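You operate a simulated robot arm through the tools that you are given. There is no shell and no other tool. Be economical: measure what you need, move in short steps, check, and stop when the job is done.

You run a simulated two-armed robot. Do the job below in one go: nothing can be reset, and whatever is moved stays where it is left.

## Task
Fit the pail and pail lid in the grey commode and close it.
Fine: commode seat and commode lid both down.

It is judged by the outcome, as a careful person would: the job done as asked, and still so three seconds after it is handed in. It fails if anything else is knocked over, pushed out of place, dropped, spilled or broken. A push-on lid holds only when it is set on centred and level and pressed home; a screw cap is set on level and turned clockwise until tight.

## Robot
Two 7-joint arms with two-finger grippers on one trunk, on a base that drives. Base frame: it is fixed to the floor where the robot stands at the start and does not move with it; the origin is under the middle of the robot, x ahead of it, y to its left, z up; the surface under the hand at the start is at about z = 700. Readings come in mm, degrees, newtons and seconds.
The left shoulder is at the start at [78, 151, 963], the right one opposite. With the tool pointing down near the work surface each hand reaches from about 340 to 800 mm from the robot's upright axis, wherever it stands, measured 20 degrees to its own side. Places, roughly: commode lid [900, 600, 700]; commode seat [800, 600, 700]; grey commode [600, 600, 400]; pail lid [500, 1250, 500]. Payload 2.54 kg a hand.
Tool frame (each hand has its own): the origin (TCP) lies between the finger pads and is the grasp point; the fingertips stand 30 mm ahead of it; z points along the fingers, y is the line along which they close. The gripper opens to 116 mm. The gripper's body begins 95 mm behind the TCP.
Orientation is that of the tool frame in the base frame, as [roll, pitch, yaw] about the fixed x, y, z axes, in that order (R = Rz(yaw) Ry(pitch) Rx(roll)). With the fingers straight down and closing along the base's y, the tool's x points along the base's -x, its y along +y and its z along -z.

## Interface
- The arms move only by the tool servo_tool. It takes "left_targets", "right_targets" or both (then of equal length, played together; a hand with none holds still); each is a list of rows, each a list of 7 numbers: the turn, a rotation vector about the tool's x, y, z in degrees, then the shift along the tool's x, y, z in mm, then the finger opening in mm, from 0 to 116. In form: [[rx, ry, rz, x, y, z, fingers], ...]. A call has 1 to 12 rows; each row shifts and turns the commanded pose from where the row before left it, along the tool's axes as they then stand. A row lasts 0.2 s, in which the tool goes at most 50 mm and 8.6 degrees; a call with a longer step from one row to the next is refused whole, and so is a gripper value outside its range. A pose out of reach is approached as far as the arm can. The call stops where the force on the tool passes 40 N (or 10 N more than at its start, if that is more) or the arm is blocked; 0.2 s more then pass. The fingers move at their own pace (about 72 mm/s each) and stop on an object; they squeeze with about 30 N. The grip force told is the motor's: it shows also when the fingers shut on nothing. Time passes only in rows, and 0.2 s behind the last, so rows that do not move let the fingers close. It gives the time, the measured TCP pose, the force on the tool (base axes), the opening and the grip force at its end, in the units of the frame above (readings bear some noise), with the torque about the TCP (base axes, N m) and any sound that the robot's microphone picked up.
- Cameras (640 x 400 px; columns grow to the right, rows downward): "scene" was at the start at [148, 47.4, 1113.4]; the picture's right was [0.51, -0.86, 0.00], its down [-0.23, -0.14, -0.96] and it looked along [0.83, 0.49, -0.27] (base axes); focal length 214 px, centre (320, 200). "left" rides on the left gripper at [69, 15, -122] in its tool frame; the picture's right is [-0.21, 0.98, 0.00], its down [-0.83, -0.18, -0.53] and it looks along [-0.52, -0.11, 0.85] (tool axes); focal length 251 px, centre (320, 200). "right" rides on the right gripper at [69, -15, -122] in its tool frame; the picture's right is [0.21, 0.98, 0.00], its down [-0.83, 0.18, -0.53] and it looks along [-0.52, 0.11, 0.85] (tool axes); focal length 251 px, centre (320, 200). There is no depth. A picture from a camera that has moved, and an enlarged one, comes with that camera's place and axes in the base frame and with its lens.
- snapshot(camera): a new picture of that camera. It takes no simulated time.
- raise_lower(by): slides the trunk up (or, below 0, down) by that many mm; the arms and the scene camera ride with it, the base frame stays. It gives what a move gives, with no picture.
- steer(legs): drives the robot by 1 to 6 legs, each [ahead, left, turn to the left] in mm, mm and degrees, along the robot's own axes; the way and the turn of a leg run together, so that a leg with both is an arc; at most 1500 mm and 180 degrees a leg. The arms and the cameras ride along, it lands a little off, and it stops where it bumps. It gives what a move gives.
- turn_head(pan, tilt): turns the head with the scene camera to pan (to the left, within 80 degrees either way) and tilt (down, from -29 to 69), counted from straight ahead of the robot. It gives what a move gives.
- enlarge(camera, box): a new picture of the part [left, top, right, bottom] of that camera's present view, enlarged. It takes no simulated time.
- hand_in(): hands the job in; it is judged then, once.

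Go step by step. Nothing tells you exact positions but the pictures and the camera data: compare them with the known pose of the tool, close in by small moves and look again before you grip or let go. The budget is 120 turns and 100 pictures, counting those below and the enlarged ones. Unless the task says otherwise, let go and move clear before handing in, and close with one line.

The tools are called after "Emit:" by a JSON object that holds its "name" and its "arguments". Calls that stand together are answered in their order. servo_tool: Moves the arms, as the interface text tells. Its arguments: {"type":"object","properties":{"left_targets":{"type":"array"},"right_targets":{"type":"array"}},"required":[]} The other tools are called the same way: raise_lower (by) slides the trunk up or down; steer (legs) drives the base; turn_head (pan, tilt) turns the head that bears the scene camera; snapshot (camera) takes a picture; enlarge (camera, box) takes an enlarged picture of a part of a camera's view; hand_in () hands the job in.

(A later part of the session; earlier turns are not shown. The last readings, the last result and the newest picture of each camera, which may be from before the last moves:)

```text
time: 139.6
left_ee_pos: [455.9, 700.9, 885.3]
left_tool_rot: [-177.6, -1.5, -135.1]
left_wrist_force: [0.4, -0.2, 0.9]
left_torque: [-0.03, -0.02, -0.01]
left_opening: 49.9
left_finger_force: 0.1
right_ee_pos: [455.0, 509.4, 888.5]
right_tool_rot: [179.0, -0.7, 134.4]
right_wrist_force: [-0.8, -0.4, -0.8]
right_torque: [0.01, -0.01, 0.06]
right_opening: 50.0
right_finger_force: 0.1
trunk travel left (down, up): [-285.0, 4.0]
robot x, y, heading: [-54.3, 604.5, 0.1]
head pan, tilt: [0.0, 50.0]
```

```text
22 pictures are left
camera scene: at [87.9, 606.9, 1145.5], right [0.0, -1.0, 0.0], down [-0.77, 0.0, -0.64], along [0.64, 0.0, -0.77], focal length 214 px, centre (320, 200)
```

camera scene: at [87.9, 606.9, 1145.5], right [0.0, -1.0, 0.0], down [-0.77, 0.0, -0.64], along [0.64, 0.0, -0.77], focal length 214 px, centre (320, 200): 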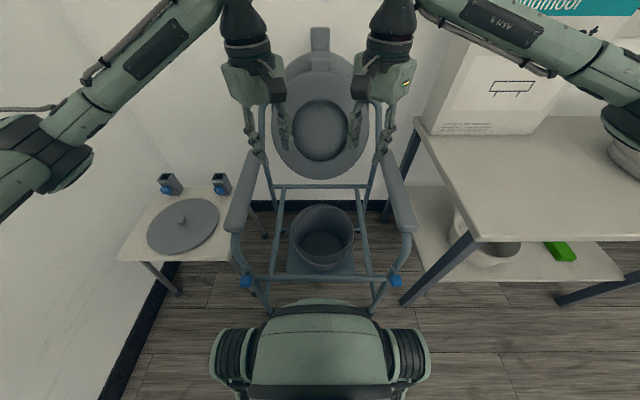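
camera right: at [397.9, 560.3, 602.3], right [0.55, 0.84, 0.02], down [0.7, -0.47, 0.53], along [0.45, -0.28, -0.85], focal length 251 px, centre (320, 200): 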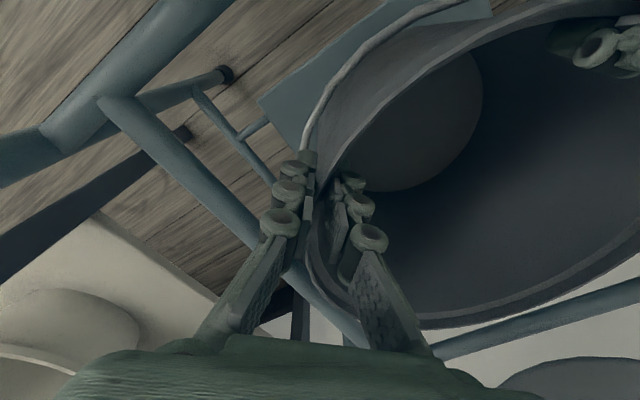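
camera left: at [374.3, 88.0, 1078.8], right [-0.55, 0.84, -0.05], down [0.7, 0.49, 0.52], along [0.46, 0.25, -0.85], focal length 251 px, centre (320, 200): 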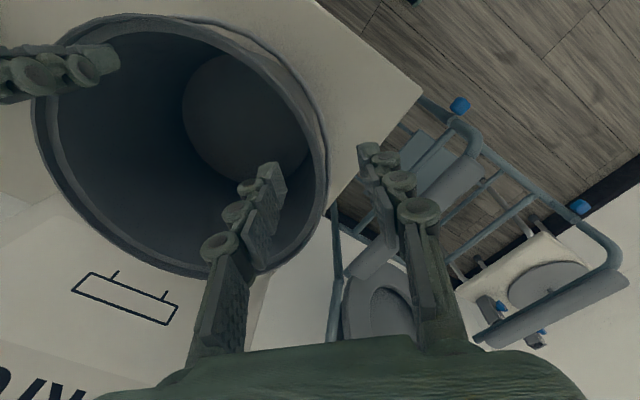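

The pail stands level on the tray, centred at about [537, 597], rim ≈433. Now for the pail lid: I'll drive left and bring the left hand over its knob.

Emit:
{"name": "steer", "arguments": {"legs": [[0, 355, 0]]}}

Emit:
{"name": "servo_tool", "arguments": {"left_targets": [[0, 0, 0, -19.4, -2.2, 38, 60], [0, 0, 0, -19.4, -2.2, 38, 60], [0, 0, 0, -19.4, -2.2, 38, 60], [0, 0, 0, -19.4, -2.2, 38, 60], [0, 0, 0, -19.4, -2.2, 38, 60], [0, 0, 0, -19.4, -2.2, 38, 60], [0, 0, 0, -19.4, -2.2, 30, 60]]}}

Emit:
{"name": "snapshot", "arguments": {"camera": "left"}}

```text
time: 143.6
left_ee_pos: [458.6, 1059.7, 883.5]
left_tool_rot: [-177.6, -1.4, -135.1]
left_wrist_force: [1.0, -0.5, 0.4]
left_torque: [0.02, -0.01, -0.03]
left_opening: 49.8
left_finger_force: 0.1
right_ee_pos: [457.8, 868.4, 887.4]
right_tool_rot: [179.1, -0.6, 134.1]
right_wrist_force: [0.4, -0.2, 0.4]
right_torque: [0.0, 0.0, 0.0]
right_opening: 50.2
right_finger_force: 0.1
trunk travel left (down, up): [-285.0, 4.0]
robot x, y, heading: [-50.4, 967.3, -0.2]
head pan, tilt: [0.0, 50.0]
```

```text
time: 145.2
left_ee_pos: [566.8, 1132.8, 622.6]
left_tool_rot: [-177.6, -1.5, -135.1]
left_wrist_force: [0.3, 0.6, 0.8]
left_torque: [-0.01, 0.01, 0.0]
left_opening: 60.0
left_finger_force: 0.1
right_ee_pos: [457.7, 870.5, 887.1]
right_tool_rot: [179.1, -0.6, 134.3]
right_wrist_force: [-0.2, -0.1, -0.1]
right_torque: [-0.01, -0.03, 0.03]
right_opening: 50.1
right_finger_force: 0.1
trunk travel left (down, up): [-285.0, 4.0]
robot x, y, heading: [-53.2, 969.1, -0.3]
head pan, tilt: [0.0, 50.0]
```

```text
21 pictures are left
camera left: at [506.0, 1099.3, 746.0], right [-0.54, 0.84, -0.05], down [0.71, 0.48, 0.52], along [0.46, 0.25, -0.85], focal length 251 px, centre (320, 200)
```

left: 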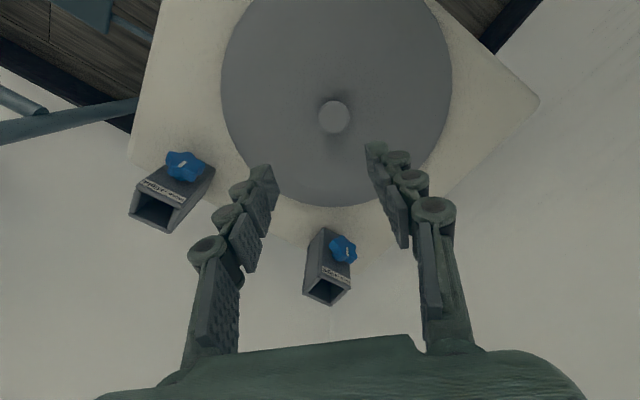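

Knob at about [560, 1137, 465], ~35 mm wide. Descending over it to 510 and looking.

Emit:
{"name": "servo_tool", "arguments": {"left_targets": [[0, 0, 0, -0.6, 5, 28, 60], [0, 0, 0, -0.6, 5, 28, 60], [0, 0, 0, -0.6, 3, 28, 60], [0, 0, 0, 0, 0, 28, 60], [0, 0, 0, 0, 0, 0, 60]]}}

Emit:
{"name": "snapshot", "arguments": {"camera": "left"}}

```text
time: 146.4
left_ee_pos: [561.4, 1136.2, 510.0]
left_tool_rot: [-177.7, -1.4, -135.2]
left_wrist_force: [-0.1, 0.4, -0.5]
left_torque: [0.0, 0.03, -0.01]
left_opening: 59.9
left_finger_force: 0.1
right_ee_pos: [456.8, 869.8, 887.8]
right_tool_rot: [179.1, -0.6, 134.3]
right_wrist_force: [0.4, -0.7, 0.3]
right_torque: [0.04, 0.01, -0.06]
right_opening: 49.8
right_finger_force: 0.1
trunk travel left (down, up): [-285.0, 4.0]
robot x, y, heading: [-56.1, 966.9, -0.5]
head pan, tilt: [0.0, 50.0]
```

```text
20 pictures are left
camera left: at [499.6, 1103.2, 633.6], right [-0.54, 0.84, -0.05], down [0.71, 0.48, 0.52], along [0.46, 0.25, -0.85], focal length 251 px, centre (320, 200)
```

left: 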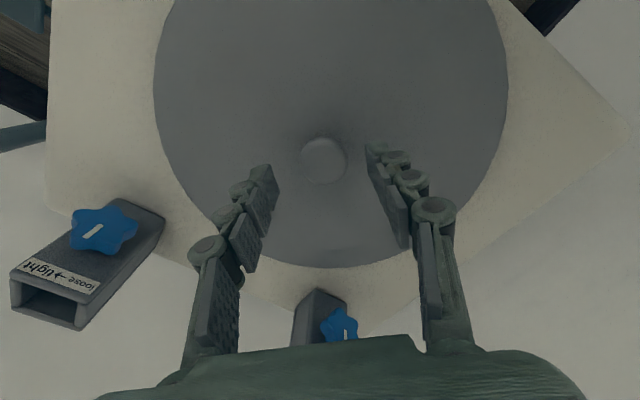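

TCP is over the knob (top ≈471). Descending 26 mm and closing.

Emit:
{"name": "servo_tool", "arguments": {"left_targets": [[0, 0, 0, 0, 0.4, 9, 60], [0, 0, 0, 0, 0.4, 9, 60], [0, 0, 0, 0, 0.4, 8, 60], [0, 0, 0, 0, 0, 0, 40], [0, 0, 0, 0, 0, 0, 20], [0, 0, 0, 0, 0, 0, 0], [0, 0, 0, 0, 0, 0, 0]]}}

Emit:
{"name": "servo_tool", "arguments": {"left_targets": [[0, 0, 0, 0, 0, -8, 0], [0, 0, 0, 0, 0, -12, 0], [0, 0, 0, 0, 0, -20, 0], [0, 0, 0, 0, 0, -25, 0]]}}

Emit:
{"name": "snapshot", "arguments": {"camera": "left"}}

```text
time: 148.0
left_ee_pos: [561.6, 1136.3, 484.3]
left_tool_rot: [-177.6, -1.4, -135.1]
left_wrist_force: [-0.4, 0.6, 1.3]
left_torque: [0.15, 0.14, 0.03]
left_opening: 30.6
left_finger_force: 30.1
right_ee_pos: [457.9, 870.0, 887.7]
right_tool_rot: [179.1, -0.5, 134.3]
right_wrist_force: [0.2, 0.6, 0.7]
right_torque: [0.02, 0.03, 0.0]
right_opening: 50.0
right_finger_force: 0.1
trunk travel left (down, up): [-285.0, 4.0]
robot x, y, heading: [-54.0, 965.3, -0.4]
head pan, tilt: [0.0, 50.0]
```

```text
time: 149.0
left_ee_pos: [559.8, 1140.1, 550.4]
left_tool_rot: [-177.5, -1.4, -135.1]
left_wrist_force: [0.1, -0.4, -1.0]
left_torque: [0.01, 0.0, -0.02]
left_opening: 30.3
left_finger_force: 30.3
right_ee_pos: [458.3, 869.9, 887.2]
right_tool_rot: [179.1, -0.6, 134.3]
right_wrist_force: [0.5, 0.8, 0.6]
right_torque: [0.01, -0.01, 0.0]
right_opening: 50.2
right_finger_force: 0.0
trunk travel left (down, up): [-285.0, 4.0]
robot x, y, heading: [-50.2, 968.7, -0.6]
head pan, tilt: [0.0, 50.0]
```

```text
19 pictures are left
camera left: at [498.6, 1106.6, 673.7], right [-0.54, 0.84, -0.05], down [0.71, 0.48, 0.52], along [0.46, 0.25, -0.85], focal length 251 px, centre (320, 200)
```

left: 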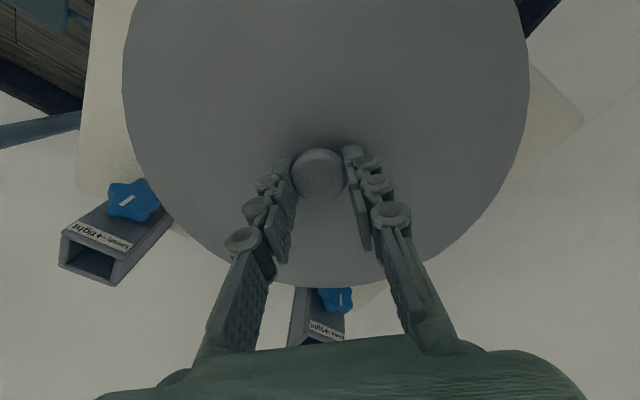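

The lid is held. Raising it and driving right so it's over the pail.

Emit:
{"name": "servo_tool", "arguments": {"left_targets": [[0, 0, 0, 0, -1.5, -36, 0], [0, 0, 0, 0, -1.5, -36, 0], [0, 0, 0, 0, -1.5, -36, 0], [0, 0, 0, 0, -1.5, -36, 0], [0, 0, 0, 0, -1.5, -36, 0], [0, 0, 0, 0, -1.5, -36, 0], [0, 0, 0, 0, -1.5, -36, 0]]}}

Emit:
{"name": "steer", "arguments": {"legs": [[0, -540, 0.5]]}}

Emit:
{"name": "turn_head", "arguments": {"pan": 20, "tilt": 50}}

Emit:
{"name": "snapshot", "arguments": {"camera": "scene"}}

```text
time: 150.6
left_ee_pos: [564.3, 1143.5, 800.4]
left_tool_rot: [-177.7, -1.6, -135.1]
left_wrist_force: [0.3, -0.5, -1.4]
left_torque: [0.02, 0.0, 0.02]
left_opening: 30.2
left_finger_force: 30.2
right_ee_pos: [457.7, 870.7, 887.7]
right_tool_rot: [179.1, -0.5, 134.3]
right_wrist_force: [-0.1, 0.2, 1.2]
right_torque: [0.01, 0.02, 0.01]
right_opening: 50.0
right_finger_force: 0.0
trunk travel left (down, up): [-285.0, 4.0]
robot x, y, heading: [-56.7, 969.8, -0.2]
head pan, tilt: [0.0, 50.0]
```

```text
time: 156.3
left_ee_pos: [563.2, 607.4, 800.0]
left_tool_rot: [-177.5, -1.4, -134.7]
left_wrist_force: [0.0, 0.1, -0.3]
left_torque: [0.0, -0.01, -0.02]
left_opening: 29.9
left_finger_force: 30.3
right_ee_pos: [457.0, 332.3, 887.4]
right_tool_rot: [179.1, -0.6, 134.6]
right_wrist_force: [0.8, -0.2, -0.4]
right_torque: [-0.02, 0.02, 0.01]
right_opening: 50.0
right_finger_force: 0.0
trunk travel left (down, up): [-285.0, 4.0]
robot x, y, heading: [-59.9, 426.6, -0.1]
head pan, tilt: [0.0, 50.0]
```

```text
time: 157.2
left_ee_pos: [562.0, 607.5, 800.5]
left_tool_rot: [-177.7, -1.4, -134.7]
left_wrist_force: [0.2, -0.1, -1.4]
left_torque: [-0.02, -0.04, 0.03]
left_opening: 29.9
left_finger_force: 30.3
right_ee_pos: [456.6, 332.4, 886.4]
right_tool_rot: [179.1, -0.5, 134.6]
right_wrist_force: [-0.5, -0.3, 0.6]
right_torque: [0.01, -0.02, -0.01]
right_opening: 50.1
right_finger_force: 0.0
trunk travel left (down, up): [-285.0, 4.0]
robot x, y, heading: [-58.8, 425.7, -0.0]
head pan, tilt: [20.0, 50.0]
```

```text
18 pictures are left
camera scene: at [84.2, 453.7, 1145.5], right [0.34, -0.94, 0.0], down [-0.72, -0.26, -0.64], along [0.6, 0.22, -0.77], focal length 214 px, centre (320, 200)
```

scene: 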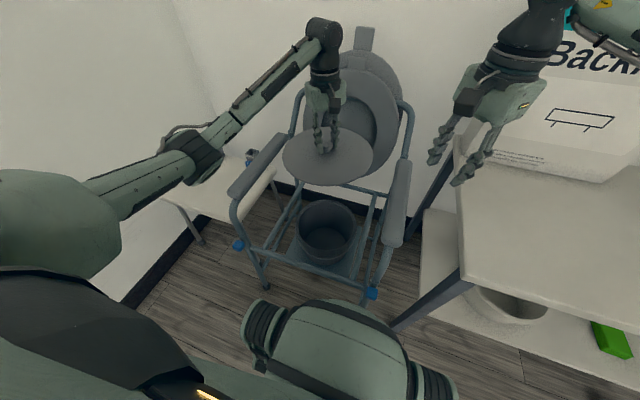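

Lowering the lid to ~60 mm above the rim and shifting toward the pail centre.

Emit:
{"name": "servo_tool", "arguments": {"left_targets": [[0, 0, 0, 2.7, 2.75, 34, 0], [0, 0, 0, 2.7, 2.75, 34, 0], [0, 0, 0, 2.7, 2.75, 34, 0], [0, 0, 0, 2.7, 2.75, 34, 0], [0, 0, 0, 2.7, 2.75, 34, 0], [0, 0, 0, 2.7, 2.75, 34, 0], [0, 0, 0, 2.7, 2.75, 34, 0], [0, 0, 0, 2.7, 2.75, 20, 0]]}}

Emit:
{"name": "enlarge", "arguments": {"camera": "scene", "box": [240, 140, 420, 275]}}

```text
time: 158.9
left_ee_pos: [535.2, 597.2, 541.6]
left_tool_rot: [-177.4, -1.3, -134.8]
left_wrist_force: [0.0, -0.3, -1.5]
left_torque: [0.02, 0.0, -0.03]
left_opening: 30.0
left_finger_force: 30.2
right_ee_pos: [455.9, 332.0, 887.4]
right_tool_rot: [179.1, -0.6, 134.5]
right_wrist_force: [0.6, 0.0, -0.5]
right_torque: [-0.01, 0.01, -0.03]
right_opening: 50.2
right_finger_force: 0.1
trunk travel left (down, up): [-285.0, 4.0]
robot x, y, heading: [-57.7, 424.7, 0.0]
head pan, tilt: [20.0, 50.0]
```

```text
2.96 times, centred on (330, 208) of scene
camera zoom: at [84.2, 453.8, 1145.5], right [0.34, -0.94, 0.0], down [-0.72, -0.26, -0.64], along [0.6, 0.22, -0.77], focal length 636 px, centre (290, 178)
```

zoom: 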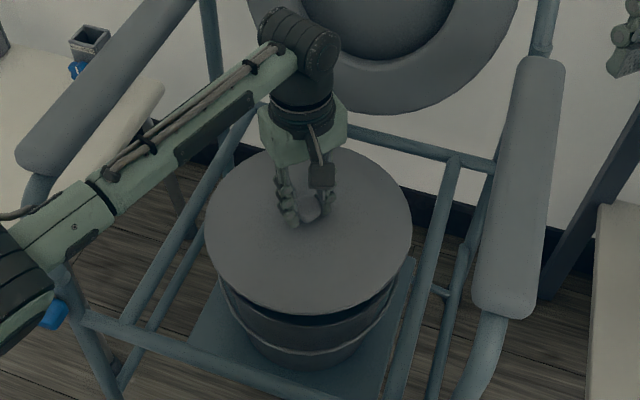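

The lid is within a few mm of centred; I'll correct +4 mm in x and descend slowly to contact.

Emit:
{"name": "servo_tool", "arguments": {"left_targets": [[0, 0, 0, -1.5, 0, 12, 0], [0, 0, 0, -1.5, 0, 12, 0], [0, 0, 0, -1.4, 0, 12, 0], [0, 0, 0, 0, 0, 8, 0], [0, 0, 0, 0, 0, 0, 0]]}}

Emit:
{"name": "enlarge", "arguments": {"camera": "scene", "box": [240, 140, 420, 275]}}

```text
time: 160.2
left_ee_pos: [538.0, 596.5, 499.0]
left_tool_rot: [-177.6, -1.5, -134.8]
left_wrist_force: [-0.3, 0.1, -1.3]
left_torque: [0.0, -0.01, -0.02]
left_opening: 29.8
left_finger_force: 30.3
right_ee_pos: [455.8, 332.5, 888.6]
right_tool_rot: [179.1, -0.7, 134.6]
right_wrist_force: [-0.2, -0.7, 0.0]
right_torque: [0.0, 0.01, 0.02]
right_opening: 50.0
right_finger_force: 0.1
trunk travel left (down, up): [-285.0, 4.0]
robot x, y, heading: [-56.4, 426.5, -0.2]
head pan, tilt: [20.0, 50.0]
```

```text
2.96 times, centred on (330, 208) of scene
camera zoom: at [84.1, 453.8, 1145.5], right [0.34, -0.94, 0.0], down [-0.72, -0.26, -0.64], along [0.6, 0.22, -0.77], focal length 636 px, centre (290, 178)
```

zoom: 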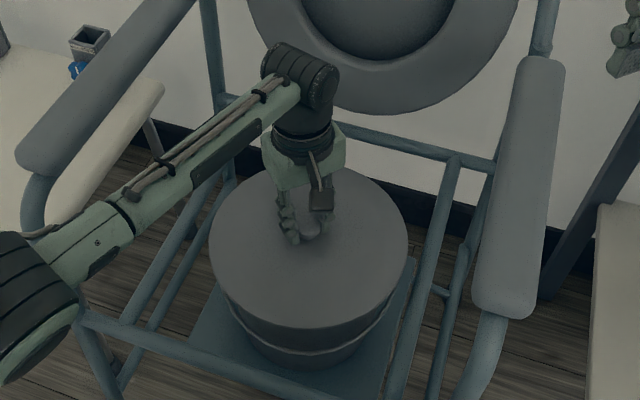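

Emit:
{"name": "enlarge", "arguments": {"camera": "scene", "box": [292, 200, 372, 260]}}

```text
6.67 times, centred on (332, 230) of scene
camera zoom: at [84.1, 453.8, 1145.5], right [0.34, -0.94, 0.0], down [-0.72, -0.26, -0.64], along [0.6, 0.22, -0.77], focal length 1430 px, centre (240, 0)
```

zoom: 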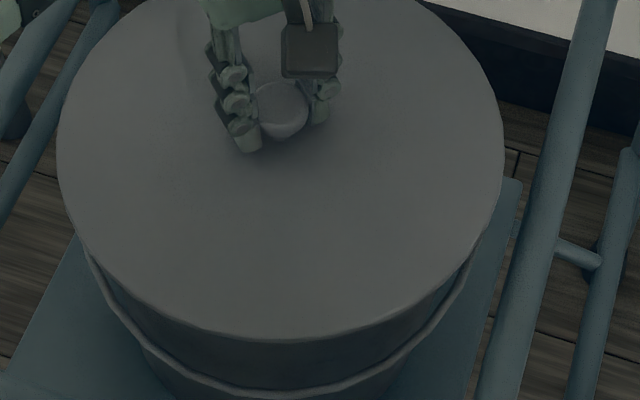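

Emit:
{"name": "servo_tool", "arguments": {"left_targets": [[0, 0, 0, 0, 0.1, 4, 0], [0, 0, 0, 0, 0.1, 4, 0], [0, 0, 0, 0, 0.1, 4, 0], [0, 0, 0, 0, 0, 0, 0]]}}

Emit:
{"name": "servo_tool", "arguments": {"left_targets": [[0, 0, 0, 0, 0.1, 3, 0], [0, 0, 0, 0, 0.1, 3, 0], [0, 0, 0, 0, 0, 0, 0]]}}

```text
time: 161.2
left_ee_pos: [538.5, 595.4, 486.6]
left_tool_rot: [-177.6, -1.4, -134.7]
left_wrist_force: [0.1, -0.3, -1.7]
left_torque: [-0.01, 0.01, -0.05]
left_opening: 29.8
left_finger_force: 30.1
right_ee_pos: [456.8, 333.1, 887.6]
right_tool_rot: [179.1, -0.7, 134.7]
right_wrist_force: [0.7, -0.8, -0.7]
right_torque: [-0.01, 0.03, -0.01]
right_opening: 50.0
right_finger_force: 0.1
trunk travel left (down, up): [-285.0, 4.0]
robot x, y, heading: [-54.8, 425.8, -0.1]
head pan, tilt: [20.0, 50.0]
```

```text
time: 161.9
left_ee_pos: [537.0, 595.4, 481.5]
left_tool_rot: [-177.6, -1.5, -134.6]
left_wrist_force: [0.0, -0.2, -0.9]
left_torque: [-0.03, -0.01, -0.03]
left_opening: 30.1
left_finger_force: 29.8
right_ee_pos: [456.9, 332.3, 887.2]
right_tool_rot: [179.1, -0.6, 134.6]
right_wrist_force: [0.1, 1.5, -0.2]
right_torque: [-0.01, 0.04, 0.03]
right_opening: 49.7
right_finger_force: 0.0
trunk travel left (down, up): [-285.0, 4.0]
robot x, y, heading: [-57.0, 422.5, 0.1]
head pan, tilt: [20.0, 50.0]
```

Emit:
{"name": "servo_tool", "arguments": {"left_targets": [[0, 0, 0, 0, 0.1, 3, 0], [0, 0, 0, 0, 0.1, 3, 0], [0, 0, 0, 0, 0, 0, 0]]}}

Emit:
{"name": "enlarge", "arguments": {"camera": "scene", "box": [292, 200, 372, 260]}}

```text
time: 162.8
left_ee_pos: [538.7, 596.0, 476.2]
left_tool_rot: [-177.5, -1.4, -134.7]
left_wrist_force: [1.9, 0.2, 2.8]
left_torque: [0.04, 0.3, -0.06]
left_opening: 30.1
left_finger_force: 30.1
right_ee_pos: [457.3, 333.2, 887.7]
right_tool_rot: [179.1, -0.6, 134.7]
right_wrist_force: [0.3, -0.4, 0.1]
right_torque: [-0.04, 0.01, 0.0]
right_opening: 50.1
right_finger_force: 0.1
trunk travel left (down, up): [-285.0, 4.0]
robot x, y, heading: [-50.7, 427.9, 0.1]
head pan, tilt: [20.0, 50.0]
```

```text
6.67 times, centred on (332, 230) of scene
camera zoom: at [84.0, 453.7, 1145.6], right [0.34, -0.94, 0.0], down [-0.72, -0.26, -0.64], along [0.6, 0.22, -0.77], focal length 1430 px, centre (240, 0)
```

zoom: 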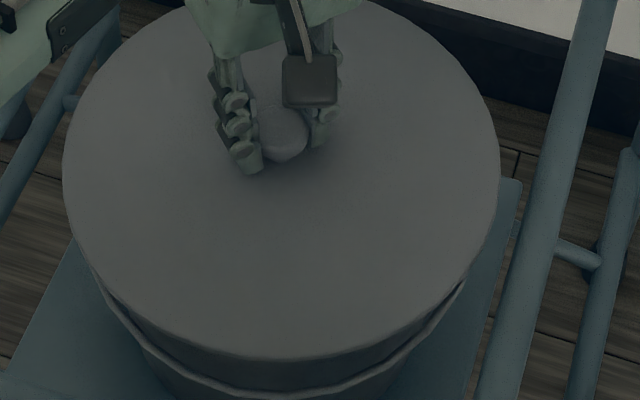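

Contact is on the near edge, pushing the lid forward, so the pail sits a few mm further on. I'll lift, shift +6 mm in x and retry.

Emit:
{"name": "servo_tool", "arguments": {"left_targets": [[0, 0, 0, 0, 0, -6, 0], [0, 0, 0, -5.7, -2.8, 0, 0], [0, 0, 0, 0, 0, 3, 0], [0, 0, 0, 0, 0, 3, 0], [0, 0, 0, 0, 0, 0, 0]]}}

Emit:
{"name": "servo_tool", "arguments": {"left_targets": [[0, 0, 0, 0, 0, 2, 0], [0, 0, 0, 0, 0, 2, 0], [0, 0, 0, 0, 0, 0, 0]]}}

```text
time: 163.9
left_ee_pos: [544.2, 597.9, 475.1]
left_tool_rot: [-177.5, -1.4, -134.8]
left_wrist_force: [-0.6, 0.4, 1.8]
left_torque: [0.23, 0.28, 0.07]
left_opening: 30.0
left_finger_force: 29.6
right_ee_pos: [456.4, 332.6, 886.9]
right_tool_rot: [179.1, -0.6, 134.6]
right_wrist_force: [-0.4, -0.4, 0.2]
right_torque: [0.0, 0.01, 0.01]
right_opening: 50.1
right_finger_force: 0.1
trunk travel left (down, up): [-285.0, 4.0]
robot x, y, heading: [-54.4, 427.1, -0.2]
head pan, tilt: [20.0, 50.0]
```

```text
time: 164.8
left_ee_pos: [545.0, 598.4, 471.3]
left_tool_rot: [-177.5, -1.4, -134.8]
left_wrist_force: [1.9, 0.9, 5.2]
left_torque: [0.47, 0.4, -0.11]
left_opening: 30.0
left_finger_force: 30.0
right_ee_pos: [456.5, 332.8, 887.9]
right_tool_rot: [179.2, -0.6, 134.6]
right_wrist_force: [1.1, -0.3, 0.2]
right_torque: [0.01, 0.01, 0.02]
right_opening: 50.0
right_finger_force: 0.1
trunk travel left (down, up): [-285.0, 4.0]
robot x, y, heading: [-55.2, 427.1, 0.1]
head pan, tilt: [20.0, 50.0]
```

Emit:
{"name": "servo_tool", "arguments": {"left_targets": [[0, 0, 0, 0, 0, 2, 0], [0, 0, 0, 0, 0, 2, 0], [0, 0, 0, 0, 0, 0, 0]]}}

Emit:
{"name": "enlarge", "arguments": {"camera": "scene", "box": [282, 190, 382, 265]}}

Emit:
{"name": "snapshot", "arguments": {"camera": "left"}}

```text
time: 165.6
left_ee_pos: [544.6, 598.0, 469.1]
left_tool_rot: [-177.4, -1.2, -134.7]
left_wrist_force: [-6.6, 2.4, 26.5]
left_torque: [0.32, 0.62, 0.07]
left_opening: 30.4
left_finger_force: 30.3
right_ee_pos: [454.3, 333.1, 888.2]
right_tool_rot: [179.0, -0.5, 134.6]
right_wrist_force: [0.5, -0.5, 0.3]
right_torque: [-0.04, 0.01, 0.01]
right_opening: 50.1
right_finger_force: 0.1
trunk travel left (down, up): [-285.0, 4.0]
robot x, y, heading: [-55.9, 424.8, -0.1]
head pan, tilt: [20.0, 50.0]
```

```text
5.33 times, centred on (332, 228) of scene
camera zoom: at [81.6, 453.2, 1146.2], right [0.34, -0.94, 0.0], down [-0.72, -0.26, -0.65], along [0.61, 0.22, -0.76], focal length 1144 px, centre (256, 53)
```

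zoom: 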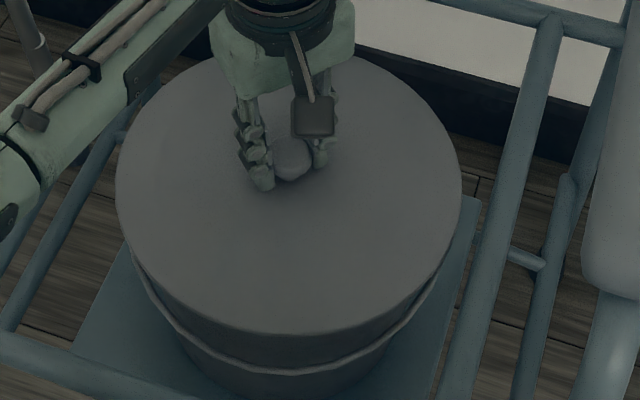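

```text
12 pictures are left
camera left: at [483.3, 563.7, 593.0], right [-0.54, 0.84, -0.05], down [0.7, 0.48, 0.52], along [0.46, 0.25, -0.85], focal length 251 px, centre (320, 200)
```

left: 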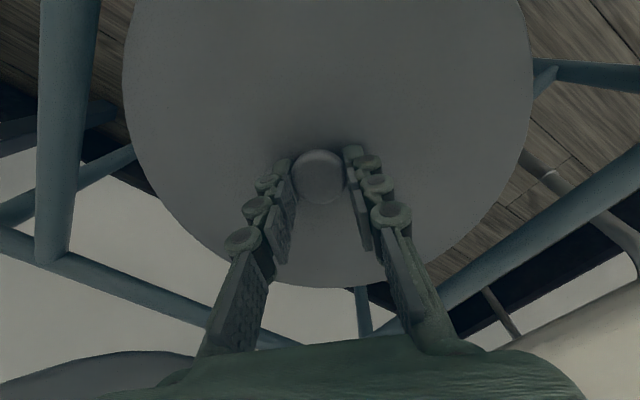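

The lid is fully seated with pressure near the centre (26 N). I'll press a bit harder to be sure it's home.

Emit:
{"name": "servo_tool", "arguments": {"left_targets": [[0, 0, 0, 0, 0, 1, 0], [0, 0, 0, 0, 0, 1, 0], [0, 0, 0, 0, 0, 1, 0], [0, 0, 0, 0, 0, 1, 0], [0, 0, 0, 0, 0, 0, 0]]}}

```text
time: 166.8
left_ee_pos: [544.6, 597.4, 466.7]
left_tool_rot: [-177.4, -1.1, -134.8]
left_wrist_force: [-5.6, 5.0, 35.8]
left_torque: [0.65, 0.79, 0.09]
left_opening: 30.4
left_finger_force: 29.8
right_ee_pos: [455.2, 332.9, 889.3]
right_tool_rot: [178.9, -0.5, 134.6]
right_wrist_force: [-0.3, 0.1, -0.2]
right_torque: [0.0, 0.03, -0.03]
right_opening: 50.1
right_finger_force: 0.1
trunk travel left (down, up): [-285.0, 4.0]
robot x, y, heading: [-54.8, 428.3, -0.3]
head pan, tilt: [20.0, 50.0]
```

The pail lid is pressed home. I'll release the knob, rise, and turn the left hand for hooking the seat's top edge.

Emit:
{"name": "servo_tool", "arguments": {"left_targets": [[0, 0, 0, 0, 0, -3, 30], [0, 0, 0, 0, 0, 0, 60], [0, 0, 0, 0, 0, 0, 60], [0, 0, 0, 0, 0, -25, 60], [0, 0, 0, 0, 0, -45, 60], [0, 0, 0, 0, 0, -48, 60], [0, 0, 0, 0, 0, -48, 60], [0, 0, 0, 0, 0, -48, 60], [0, 0, 0, 0, 0, -48, 60], [0, 0, 0, 0, 0, -48, 60], [0, 0, 0, 0, 0, -48, 60], [0, 0, 0, 0, 0, -40, 60]]}}

Emit:
{"name": "servo_tool", "arguments": {"left_targets": [[0, 0, 8.5, 0, 0, 0, 60], [0, 0, 8.5, 0, 0, 0, 60], [0, 0, 8.5, 0, 0, 0, 60], [0, 0, 8.5, 0, 0, 0, 60], [0, 0, 8.5, 0, 0, 0, 60], [0, 0, 8.5, 0, 0, 0, 60], [0, 0, 8.5, 0, 0, 0, 60], [0, 0, 8.5, 0, 0, 0, 60]]}}

Emit:
{"name": "servo_tool", "arguments": {"left_targets": [[0, 0, 8.5, 0, 0, 0, 60], [0, 0, 8.5, 0, 0, 0, 60], [0, 0, 8.5, 0, 0, 0, 60], [0, 0, 8.5, 0, 0, 0, 60], [0, 0, 8.5, 0, 0, 0, 60], [0, 0, 8.5, 0, 0, 0, 60], [0, 0, 8.5, 0, 0, 0, 60], [0, 0, 7.5, 0, 0, 0, 60]]}}

Emit:
{"name": "servo_tool", "arguments": {"left_targets": [[-8, 0, 0, 0, 0, 0, 80], [-8, 0, 0, 0, 0, 0, 80], [-8, 0, 0, 0, 0, 0, 80], [-8, 0, 0, 0, 0, 0, 80], [-8, 0, 0, 0, 0, 0, 80], [-8, 0, 0, 0, 0, 0, 80]]}}

Emit:
{"name": "turn_head", "arguments": {"pan": 20, "tilt": 25}}

Emit:
{"name": "snapshot", "arguments": {"camera": "scene"}}

```text
time: 169.3
left_ee_pos: [536.2, 618.0, 862.6]
left_tool_rot: [-177.7, -1.5, -134.7]
left_wrist_force: [0.3, 0.2, 0.1]
left_torque: [0.01, -0.01, 0.01]
left_opening: 60.2
left_finger_force: 0.0
right_ee_pos: [456.1, 332.6, 887.9]
right_tool_rot: [179.1, -0.6, 134.5]
right_wrist_force: [-0.5, 0.2, -1.1]
right_torque: [-0.02, 0.0, 0.01]
right_opening: 49.6
right_finger_force: 0.0
trunk travel left (down, up): [-285.0, 4.0]
robot x, y, heading: [-52.3, 429.5, -0.1]
head pan, tilt: [20.0, 50.0]
```

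```text
time: 171.2
left_ee_pos: [539.7, 616.1, 862.6]
left_tool_rot: [-177.8, 1.6, 157.1]
left_wrist_force: [0.0, -0.6, -0.4]
left_torque: [0.0, 0.0, 0.0]
left_opening: 60.1
left_finger_force: 0.1
right_ee_pos: [456.6, 332.1, 887.4]
right_tool_rot: [179.2, -0.6, 134.6]
right_wrist_force: [-0.7, 0.4, 0.2]
right_torque: [0.01, -0.01, 0.03]
right_opening: 49.7
right_finger_force: 0.0
trunk travel left (down, up): [-285.0, 4.0]
robot x, y, heading: [-52.9, 425.4, 0.1]
head pan, tilt: [20.0, 50.0]
```

```text
time: 172.9
left_ee_pos: [537.9, 616.6, 862.8]
left_tool_rot: [179.3, 2.7, 90.2]
left_wrist_force: [0.4, 0.6, 0.0]
left_torque: [0.02, 0.0, -0.01]
left_opening: 60.1
left_finger_force: 0.1
right_ee_pos: [456.7, 332.0, 887.4]
right_tool_rot: [179.1, -0.6, 134.6]
right_wrist_force: [-0.4, 0.0, -0.7]
right_torque: [0.03, 0.03, -0.02]
right_opening: 50.0
right_finger_force: 0.1
trunk travel left (down, up): [-285.0, 4.0]
robot x, y, heading: [-54.9, 426.9, -0.0]
head pan, tilt: [20.0, 50.0]
```

```text
time: 174.3
left_ee_pos: [538.3, 616.6, 862.7]
left_tool_rot: [131.3, 2.7, 90.3]
left_wrist_force: [-0.6, 0.5, 0.4]
left_torque: [0.01, -0.02, 0.0]
left_opening: 79.8
left_finger_force: 0.1
right_ee_pos: [456.8, 332.6, 888.6]
right_tool_rot: [179.1, -0.6, 134.5]
right_wrist_force: [0.4, 0.5, -0.9]
right_torque: [0.01, 0.02, 0.01]
right_opening: 50.2
right_finger_force: 0.0
trunk travel left (down, up): [-285.0, 4.0]
robot x, y, heading: [-54.7, 428.3, -0.1]
head pan, tilt: [20.0, 50.0]
```

```text
time: 175.2
left_ee_pos: [539.6, 615.8, 864.0]
left_tool_rot: [131.4, 2.7, 90.3]
left_wrist_force: [-0.3, -0.5, 0.7]
left_torque: [-0.01, -0.01, -0.02]
left_opening: 80.0
left_finger_force: 0.0
right_ee_pos: [455.8, 332.8, 887.5]
right_tool_rot: [179.0, -0.6, 134.7]
right_wrist_force: [0.6, 0.4, 0.7]
right_torque: [-0.03, -0.01, 0.0]
right_opening: 50.2
right_finger_force: 0.0
trunk travel left (down, up): [-285.0, 4.0]
robot x, y, heading: [-54.2, 426.0, -0.2]
head pan, tilt: [20.0, 25.0]
```

```text
11 pictures are left
camera scene: at [98.3, 458.9, 1182.9], right [0.34, -0.94, 0.0], down [-0.4, -0.14, -0.91], along [0.85, 0.31, -0.42], focal length 214 px, centre (320, 200)
```

scene: 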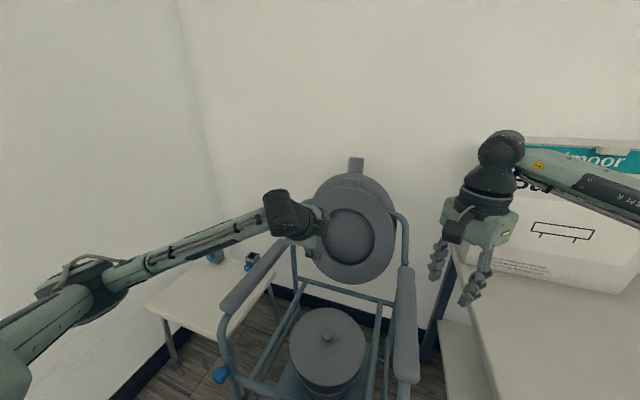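

The pail lid looks level and in place. Moving the left hand up toward the seat's top edge for a close view.

Emit:
{"name": "servo_tool", "arguments": {"left_targets": [[0, 0, 0, -1.7, 34, 18.7, 100], [0, 0, 0, -1.7, 34, 18.7, 100], [0, 0, 0, -1.7, 34, 18.7, 100], [0, 0, 0, -1.7, 34, 18.7, 100], [0, 0, 0, -1.7, 34, 18.7, 100], [0, 0, 0, -1.7, 34, 18.7, 100]]}}

Emit:
{"name": "snapshot", "arguments": {"camera": "left"}}

```text
time: 176.6
left_ee_pos: [758.2, 608.2, 942.7]
left_tool_rot: [131.2, 2.7, 90.2]
left_wrist_force: [0.0, 0.0, -0.1]
left_torque: [-0.02, 0.0, 0.0]
left_opening: 99.8
left_finger_force: 0.1
right_ee_pos: [457.1, 330.9, 886.6]
right_tool_rot: [179.2, -0.6, 134.5]
right_wrist_force: [-0.7, 1.1, -0.1]
right_torque: [0.01, 0.01, 0.01]
right_opening: 50.0
right_finger_force: 0.0
trunk travel left (down, up): [-285.0, 4.0]
robot x, y, heading: [-57.1, 430.6, -0.2]
head pan, tilt: [20.0, 25.0]
```

```text
10 pictures are left
camera left: at [676.5, 681.2, 1031.4], right [0.65, -0.18, 0.74], down [-0.52, -0.82, 0.26], along [0.56, -0.55, -0.62], focal length 251 px, centre (320, 200)
```

left: 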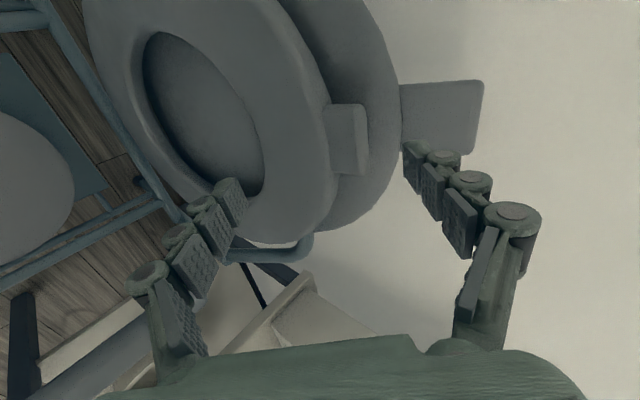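

The seat's tab is at about [841, 600, 900], with a gap of ~30 mm to the commode lid behind. I'll tilt the tool to 60° down and bring the open fingers above it.

Emit:
{"name": "servo_tool", "arguments": {"left_targets": [[6.3, 0, 0, 0, 0, 0, 70], [6.3, 0, 0, 0, 0, 0, 70], [6.2, 0, 0, 0, 0, 0, 70], [0, 0, 0, 0, 30, 13, 70], [0, 0, 0, 0, 29, 13, 70], [0, 0, 0, 0, 0, 0, 70]]}}

Emit:
{"name": "snapshot", "arguments": {"camera": "left"}}

```text
time: 178.0
left_ee_pos: [821.4, 612.1, 949.8]
left_tool_rot: [150.0, 2.8, 90.2]
left_wrist_force: [0.4, 0.0, 0.4]
left_torque: [-0.01, 0.01, 0.01]
left_opening: 70.0
left_finger_force: 0.0
right_ee_pos: [457.0, 333.1, 888.2]
right_tool_rot: [179.1, -0.7, 134.6]
right_wrist_force: [0.0, 0.3, -1.3]
right_torque: [-0.03, -0.04, 0.05]
right_opening: 50.3
right_finger_force: 0.1
trunk travel left (down, up): [-285.0, 4.0]
robot x, y, heading: [-58.9, 429.4, -0.1]
head pan, tilt: [20.0, 25.0]
```

```text
9 pictures are left
camera left: at [774.3, 685.6, 1059.9], right [0.85, -0.19, 0.5], down [-0.42, -0.81, 0.41], along [0.33, -0.56, -0.76], focal length 251 px, centre (320, 200)
```

left: 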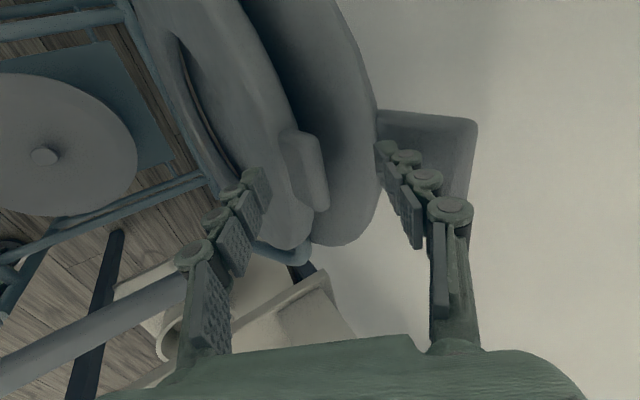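

Clear path: lowering the upper fingertip into the gap behind the seat tab.

Emit:
{"name": "servo_tool", "arguments": {"left_targets": [[0, 0, 0, -3, -8.3, 11, 70], [0, 0, 0, -3, -8.3, 11, 70], [0, 0, 0, -2, -8.3, 11, 70], [0, 0, 0, 0, 0, 0, 70]]}}

Emit:
{"name": "snapshot", "arguments": {"camera": "left"}}

```text
time: 179.0
left_ee_pos: [817.2, 602.0, 908.4]
left_tool_rot: [150.1, 2.8, 90.3]
left_wrist_force: [-0.6, 0.0, -0.1]
left_torque: [0.01, 0.03, 0.02]
left_opening: 69.9
left_finger_force: 0.1
right_ee_pos: [456.4, 333.0, 887.1]
right_tool_rot: [179.0, -0.6, 134.6]
right_wrist_force: [-0.4, 0.4, 0.6]
right_torque: [-0.01, -0.02, -0.04]
right_opening: 50.2
right_finger_force: 0.0
trunk travel left (down, up): [-285.0, 4.0]
robot x, y, heading: [-54.5, 429.4, -0.1]
head pan, tilt: [20.0, 25.0]
```

```text
8 pictures are left
camera left: at [769.5, 674.6, 1018.8], right [0.85, -0.19, 0.5], down [-0.42, -0.81, 0.41], along [0.33, -0.56, -0.76], focal length 251 px, centre (320, 200)
```

left: 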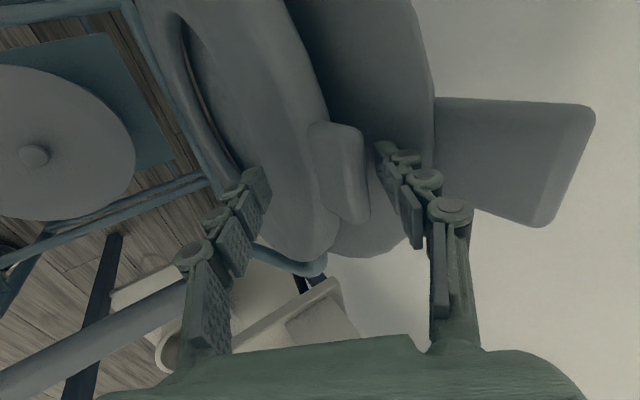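

The tab is between the fingers. Narrowing to 50 and pulling the seat forward to upright.

Emit:
{"name": "servo_tool", "arguments": {"left_targets": [[0, 0, 0, 0, 0, 0, 60], [0, 0, 0, 0, 0, 0, 50], [0, 0, 0, 0, -13.3, -9.6, 50], [0, 0, 0, 0, -13.3, -9.6, 50], [0, 0, 0, 0, -13.3, -9.6, 50], [0, 0, 0, 0, -13.3, -9.6, 50], [0, 0, 0, 0, -13.3, -9.6, 50], [0, 0, 0, 0, -13.3, -9.6, 50]]}}

Emit:
{"name": "snapshot", "arguments": {"camera": "left"}}

```text
time: 180.8
left_ee_pos: [719.4, 600.6, 920.5]
left_tool_rot: [150.2, 2.7, 90.4]
left_wrist_force: [-1.3, 0.2, 2.1]
left_torque: [0.04, 0.05, -0.02]
left_opening: 50.3
left_finger_force: 0.0
right_ee_pos: [456.9, 331.8, 887.0]
right_tool_rot: [179.1, -0.5, 134.5]
right_wrist_force: [-0.4, -0.6, 0.5]
right_torque: [-0.01, 0.02, 0.0]
right_opening: 50.1
right_finger_force: 0.1
trunk travel left (down, up): [-285.0, 4.0]
robot x, y, heading: [-56.6, 429.9, 0.1]
head pan, tilt: [20.0, 25.0]
```

```text
7 pictures are left
camera left: at [670.8, 674.0, 1030.5], right [0.85, -0.19, 0.5], down [-0.42, -0.81, 0.41], along [0.33, -0.56, -0.76], focal length 251 px, centre (320, 200)
```

left: 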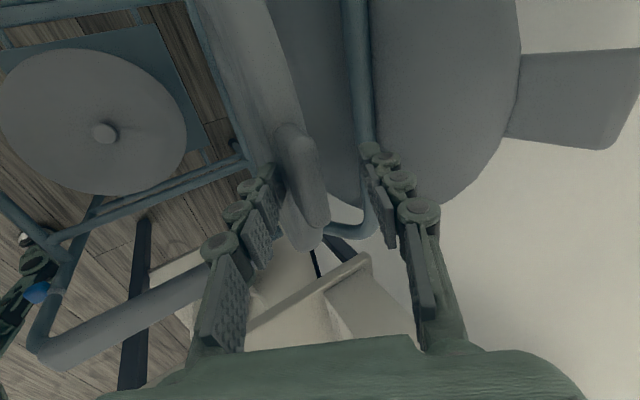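

The seat is upright and following. Continuing the arc to about 30° past vertical.

Emit:
{"name": "servo_tool", "arguments": {"left_targets": [[0, 0, 0, 0, -13.6, -5.4, 50], [0, 0, 0, 0, -13.6, -5.4, 50], [0, 0, 0, 0, -13.6, -5.4, 50], [0, 0, 0, 0, -13.6, -5.4, 50], [0, 0, 0, 0, -13.6, -5.4, 50], [0, 0, 0, 0, -13.6, -5.4, 50], [0, 0, 0, 0, -17.8, -2.6, 50], [0, 0, 0, 0, -17.8, -2.6, 50], [0, 0, 0, 0, -17.8, -2.6, 50], [0, 0, 0, 0, -17.8, -2.6, 50], [0, 0, 0, 0, -17.8, -2.6, 50], [0, 0, 0, 0, -17.8, -2.6, 50]]}}

Emit:
{"name": "snapshot", "arguments": {"camera": "left"}}

```text
time: 183.4
left_ee_pos: [531.4, 599.2, 868.1]
left_tool_rot: [150.0, 2.7, 90.2]
left_wrist_force: [-1.3, 0.5, -0.5]
left_torque: [0.03, -0.01, 0.0]
left_opening: 51.1
left_finger_force: 0.9
right_ee_pos: [456.6, 332.2, 887.2]
right_tool_rot: [179.1, -0.5, 134.6]
right_wrist_force: [0.7, 0.1, -0.2]
right_torque: [0.01, 0.0, -0.03]
right_opening: 49.7
right_finger_force: 0.1
trunk travel left (down, up): [-285.0, 4.0]
robot x, y, heading: [-52.7, 428.9, -0.0]
head pan, tilt: [20.0, 25.0]
```

```text
6 pictures are left
camera left: at [483.0, 671.4, 977.8], right [0.85, -0.19, 0.5], down [-0.42, -0.81, 0.41], along [0.33, -0.56, -0.76], focal length 251 px, centre (320, 200)
```

left: 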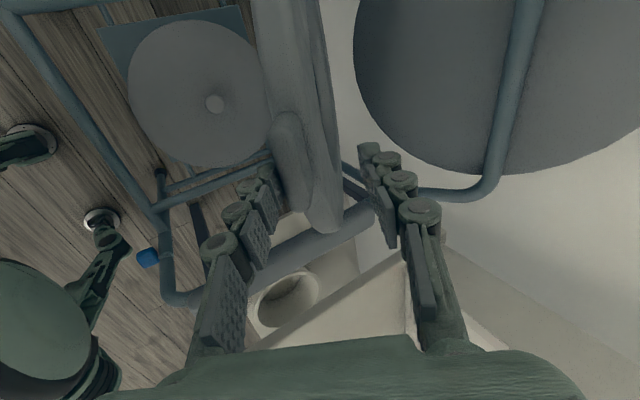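

The seat rests on the lower finger. From here I'll let the base back up to supply the −x motion while the arm lowers and rotates, in small alternating steps.

Emit:
{"name": "steer", "arguments": {"legs": [[-22, 0, 0]]}}

Emit:
{"name": "servo_tool", "arguments": {"left_targets": [[-2, 0, 0, 0, -4.2, 7.4, 50], [-2, 0, 0, 0, -4.5, 7.2, 50]]}}

Emit:
{"name": "steer", "arguments": {"legs": [[-25, 0, 0]]}}

Emit:
{"name": "servo_tool", "arguments": {"left_targets": [[-2, 0, 0, 0, -5, 7, 50], [-2, 0, 0, 0, -5.3, 7, 50]]}}

Emit:
{"name": "steer", "arguments": {"legs": [[-23, 0, 0]]}}

Emit:
{"name": "servo_tool", "arguments": {"left_targets": [[-2, 0, 0, 0, -6.5, 8, 50], [-2, 0, 0, 0, -6.8, 7.8, 50]]}}

Emit:
{"name": "enlarge", "arguments": {"camera": "left", "box": [80, 0, 560, 400]}}

```text
time: 184.2
left_ee_pos: [508.4, 596.8, 867.9]
left_tool_rot: [150.0, 2.7, 90.3]
left_wrist_force: [-0.1, 0.6, -0.1]
left_torque: [0.06, -0.02, 0.02]
left_opening: 50.1
left_finger_force: 0.1
right_ee_pos: [434.4, 332.6, 888.2]
right_tool_rot: [179.1, -0.6, 134.5]
right_wrist_force: [-0.5, 0.0, 0.9]
right_torque: [-0.02, -0.01, -0.02]
right_opening: 49.8
right_finger_force: 0.0
trunk travel left (down, up): [-285.0, 4.0]
robot x, y, heading: [-81.5, 428.9, 0.1]
head pan, tilt: [20.0, 25.0]
```

```text
time: 184.8
left_ee_pos: [510.9, 597.5, 851.5]
left_tool_rot: [146.0, 2.8, 90.3]
left_wrist_force: [-0.8, 0.5, -0.8]
left_torque: [0.01, -0.01, 0.03]
left_opening: 50.0
left_finger_force: 0.1
right_ee_pos: [436.2, 332.8, 887.4]
right_tool_rot: [179.0, -0.7, 134.5]
right_wrist_force: [-0.3, -0.3, 0.2]
right_torque: [0.0, 0.0, 0.0]
right_opening: 49.8
right_finger_force: 0.1
trunk travel left (down, up): [-285.0, 4.0]
robot x, y, heading: [-77.2, 427.8, 0.0]
head pan, tilt: [20.0, 25.0]
```

```text
time: 185.7
left_ee_pos: [484.8, 597.0, 851.6]
left_tool_rot: [146.1, 2.7, 90.2]
left_wrist_force: [0.5, 0.5, -0.2]
left_torque: [-0.01, 0.0, -0.04]
left_opening: 49.8
left_finger_force: 0.1
right_ee_pos: [410.3, 331.6, 888.1]
right_tool_rot: [179.2, -0.6, 134.5]
right_wrist_force: [-0.3, 0.2, 0.7]
right_torque: [0.02, -0.05, 0.02]
right_opening: 50.1
right_finger_force: 0.1
trunk travel left (down, up): [-285.0, 4.0]
robot x, y, heading: [-101.8, 425.9, -0.1]
head pan, tilt: [20.0, 25.0]
```

```text
time: 186.2
left_ee_pos: [485.1, 595.1, 835.3]
left_tool_rot: [142.1, 2.8, 90.2]
left_wrist_force: [-0.1, 0.3, -0.8]
left_torque: [-0.02, 0.03, -0.01]
left_opening: 49.8
left_finger_force: 0.0
right_ee_pos: [410.9, 331.4, 887.1]
right_tool_rot: [179.0, -0.7, 134.5]
right_wrist_force: [-1.1, 0.4, 0.1]
right_torque: [-0.01, 0.03, -0.04]
right_opening: 49.9
right_finger_force: 0.1
trunk travel left (down, up): [-285.0, 4.0]
robot x, y, heading: [-101.0, 430.8, -0.0]
head pan, tilt: [20.0, 25.0]
```

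```text
time: 187.1
left_ee_pos: [463.0, 595.9, 834.2]
left_tool_rot: [142.0, 2.7, 90.3]
left_wrist_force: [-0.7, -0.1, 1.1]
left_torque: [0.0, -0.01, 0.02]
left_opening: 49.8
left_finger_force: 0.1
right_ee_pos: [386.6, 332.0, 887.6]
right_tool_rot: [179.2, -0.6, 134.4]
right_wrist_force: [0.6, 0.4, 1.0]
right_torque: [0.04, -0.03, 0.02]
right_opening: 49.9
right_finger_force: 0.0
trunk travel left (down, up): [-285.0, 4.0]
robot x, y, heading: [-128.4, 428.9, 0.0]
head pan, tilt: [20.0, 25.0]
```

```text
time: 187.7
left_ee_pos: [461.0, 593.5, 813.7]
left_tool_rot: [138.0, 3.0, 90.3]
left_wrist_force: [0.1, 0.0, -0.2]
left_torque: [0.0, 0.0, 0.01]
left_opening: 50.1
left_finger_force: 0.2
right_ee_pos: [387.6, 330.9, 886.5]
right_tool_rot: [179.1, -0.5, 134.5]
right_wrist_force: [0.1, -0.7, 0.7]
right_torque: [-0.01, -0.02, -0.03]
right_opening: 49.9
right_finger_force: 0.0
trunk travel left (down, up): [-285.0, 4.0]
robot x, y, heading: [-126.2, 427.7, -0.0]
head pan, tilt: [20.0, 25.0]
```

```text
1.00 times, centred on (320, 200) of left (not enlarged: the box is as wide or as high as the picture)
camera zoom: at [390.6, 667.5, 911.4], right [0.73, -0.18, 0.66], down [-0.49, -0.81, 0.32], along [0.48, -0.55, -0.68], focal length 251 px, centre (320, 200)
```

zoom: 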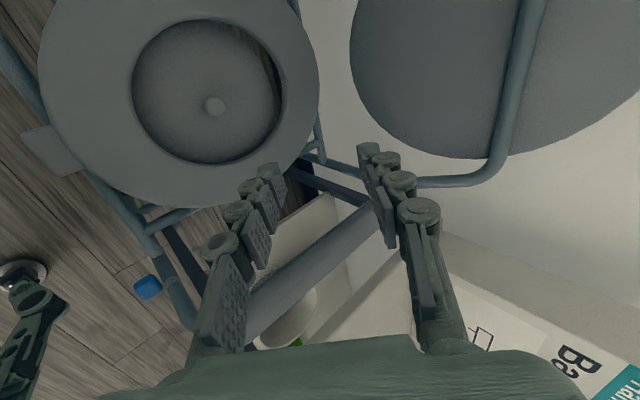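

The seat slid off the finger and is now down flat, with the pail lid still centred beneath it. Next is the commode lid (tab from [893, 600, 925] to [912, 600, 982]): raise, drive forward and extend above its tab.

Emit:
{"name": "servo_tool", "arguments": {"left_targets": [[0, 0, 0, 0, 27.6, -30.6, 60], [0, 0, 0, 0, 27.6, -30.6, 80], [0, 0, 0, 0, 27.6, -30.6, 116], [-3, 0, 0, 0, 27.6, -30.6, 116]]}}

Emit:
{"name": "steer", "arguments": {"legs": [[86, 0, 0]]}}

Emit:
{"name": "servo_tool", "arguments": {"left_targets": [[0, 0, 0, 1, 31.5, 26, 116], [0, 0, 0, 1, 31.5, 26, 116], [0, 0, 0, 1, 31.5, 26, 116], [0, 0, 0, 1, 31.5, 26, 116], [0, 0, 0, 1, 31.5, 26, 116], [0, 0, 0, 1, 31.5, 26, 116], [0, 0, 0, 0, 31.5, 26, 116], [0, 0, 0, 0, 31.5, 26, 116]]}}

```text
time: 188.7
left_ee_pos: [461.5, 601.4, 979.8]
left_tool_rot: [135.2, 2.8, 90.3]
left_wrist_force: [-0.5, 0.2, -0.8]
left_torque: [-0.04, 0.02, 0.04]
left_opening: 115.8
left_finger_force: 0.1
right_ee_pos: [386.5, 332.2, 887.9]
right_tool_rot: [179.2, -0.6, 134.4]
right_wrist_force: [1.1, -0.1, 0.5]
right_torque: [-0.02, -0.01, 0.02]
right_opening: 49.8
right_finger_force: 0.0
trunk travel left (down, up): [-285.0, 4.0]
robot x, y, heading: [-122.7, 427.2, -0.0]
head pan, tilt: [20.0, 25.0]
```

```text
time: 189.7
left_ee_pos: [548.7, 599.5, 979.3]
left_tool_rot: [135.1, 2.7, 90.2]
left_wrist_force: [0.0, 0.2, 0.1]
left_torque: [-0.01, 0.01, -0.01]
left_opening: 115.9
left_finger_force: 0.0
right_ee_pos: [473.9, 331.6, 886.7]
right_tool_rot: [179.2, -0.5, 134.5]
right_wrist_force: [-0.6, -0.7, -0.2]
right_torque: [0.0, 0.0, 0.0]
right_opening: 50.2
right_finger_force: 0.1
trunk travel left (down, up): [-285.0, 4.0]
robot x, y, heading: [-39.3, 427.2, 0.1]
head pan, tilt: [20.0, 25.0]
```

```text
time: 191.5
left_ee_pos: [874.3, 607.7, 1011.9]
left_tool_rot: [134.9, 2.6, 90.0]
left_wrist_force: [-0.4, 1.0, -0.4]
left_torque: [-0.02, -0.01, 0.02]
left_opening: 115.8
left_finger_force: 0.1
right_ee_pos: [473.7, 330.3, 887.8]
right_tool_rot: [179.1, -0.7, 134.6]
right_wrist_force: [0.7, 0.8, 0.0]
right_torque: [0.01, 0.01, -0.01]
right_opening: 50.0
right_finger_force: 0.0
trunk travel left (down, up): [-285.0, 4.0]
robot x, y, heading: [-37.2, 427.2, 0.1]
head pan, tilt: [20.0, 25.0]
```

Reach is fine. Checking the view before lowering behind the lid's tab.

Emit:
{"name": "snapshot", "arguments": {"camera": "left"}}

```text
4 pictures are left
camera left: at [798.1, 679.5, 1105.6], right [0.69, -0.18, 0.7], down [-0.51, -0.81, 0.29], along [0.52, -0.55, -0.65], focal length 251 px, centre (320, 200)
```

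left: 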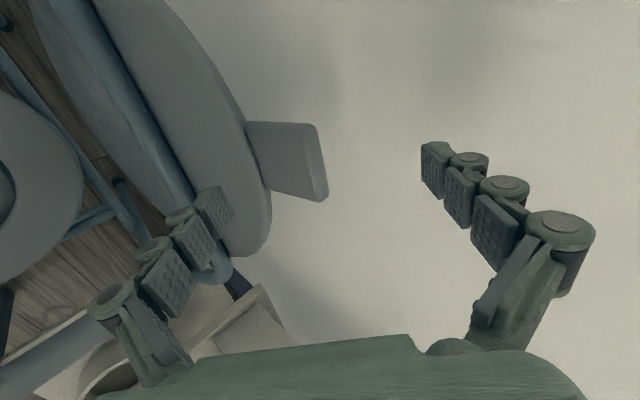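

Emit:
{"name": "servo_tool", "arguments": {"left_targets": [[0, 0, 0, -1.5, -14.1, 19.8, 116], [0, 0, 0, -1.5, -14.1, 19.8, 116], [0, 0, 0, -1.5, -14.1, 19.8, 116], [0, 0, 0, 0, 0, 0, 90], [0, 0, 0, 0, 0, 0, 90]]}}

Emit:
{"name": "snapshot", "arguments": {"camera": "left"}}

```text
time: 192.7
left_ee_pos: [885.0, 601.9, 939.5]
left_tool_rot: [135.1, 2.7, 90.1]
left_wrist_force: [-1.6, 0.7, 5.2]
left_torque: [-0.01, 1.06, -0.12]
left_opening: 91.1
left_finger_force: 15.9
right_ee_pos: [472.2, 332.0, 887.6]
right_tool_rot: [179.1, -0.7, 134.5]
right_wrist_force: [0.6, -0.4, 0.1]
right_torque: [-0.02, 0.01, -0.02]
right_opening: 49.9
right_finger_force: 0.2
trunk travel left (down, up): [-285.0, 4.0]
robot x, y, heading: [-39.3, 428.4, 0.2]
head pan, tilt: [20.0, 25.0]
```

```text
3 pictures are left
camera left: at [809.9, 673.6, 1033.9], right [0.69, -0.18, 0.7], down [-0.5, -0.82, 0.29], along [0.52, -0.55, -0.65], focal length 251 px, centre (320, 200)
```

left: 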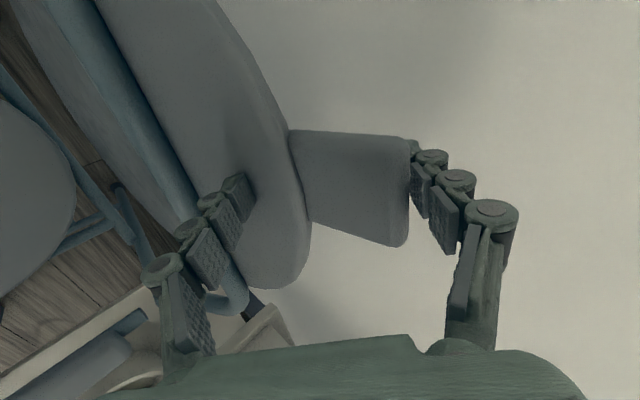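

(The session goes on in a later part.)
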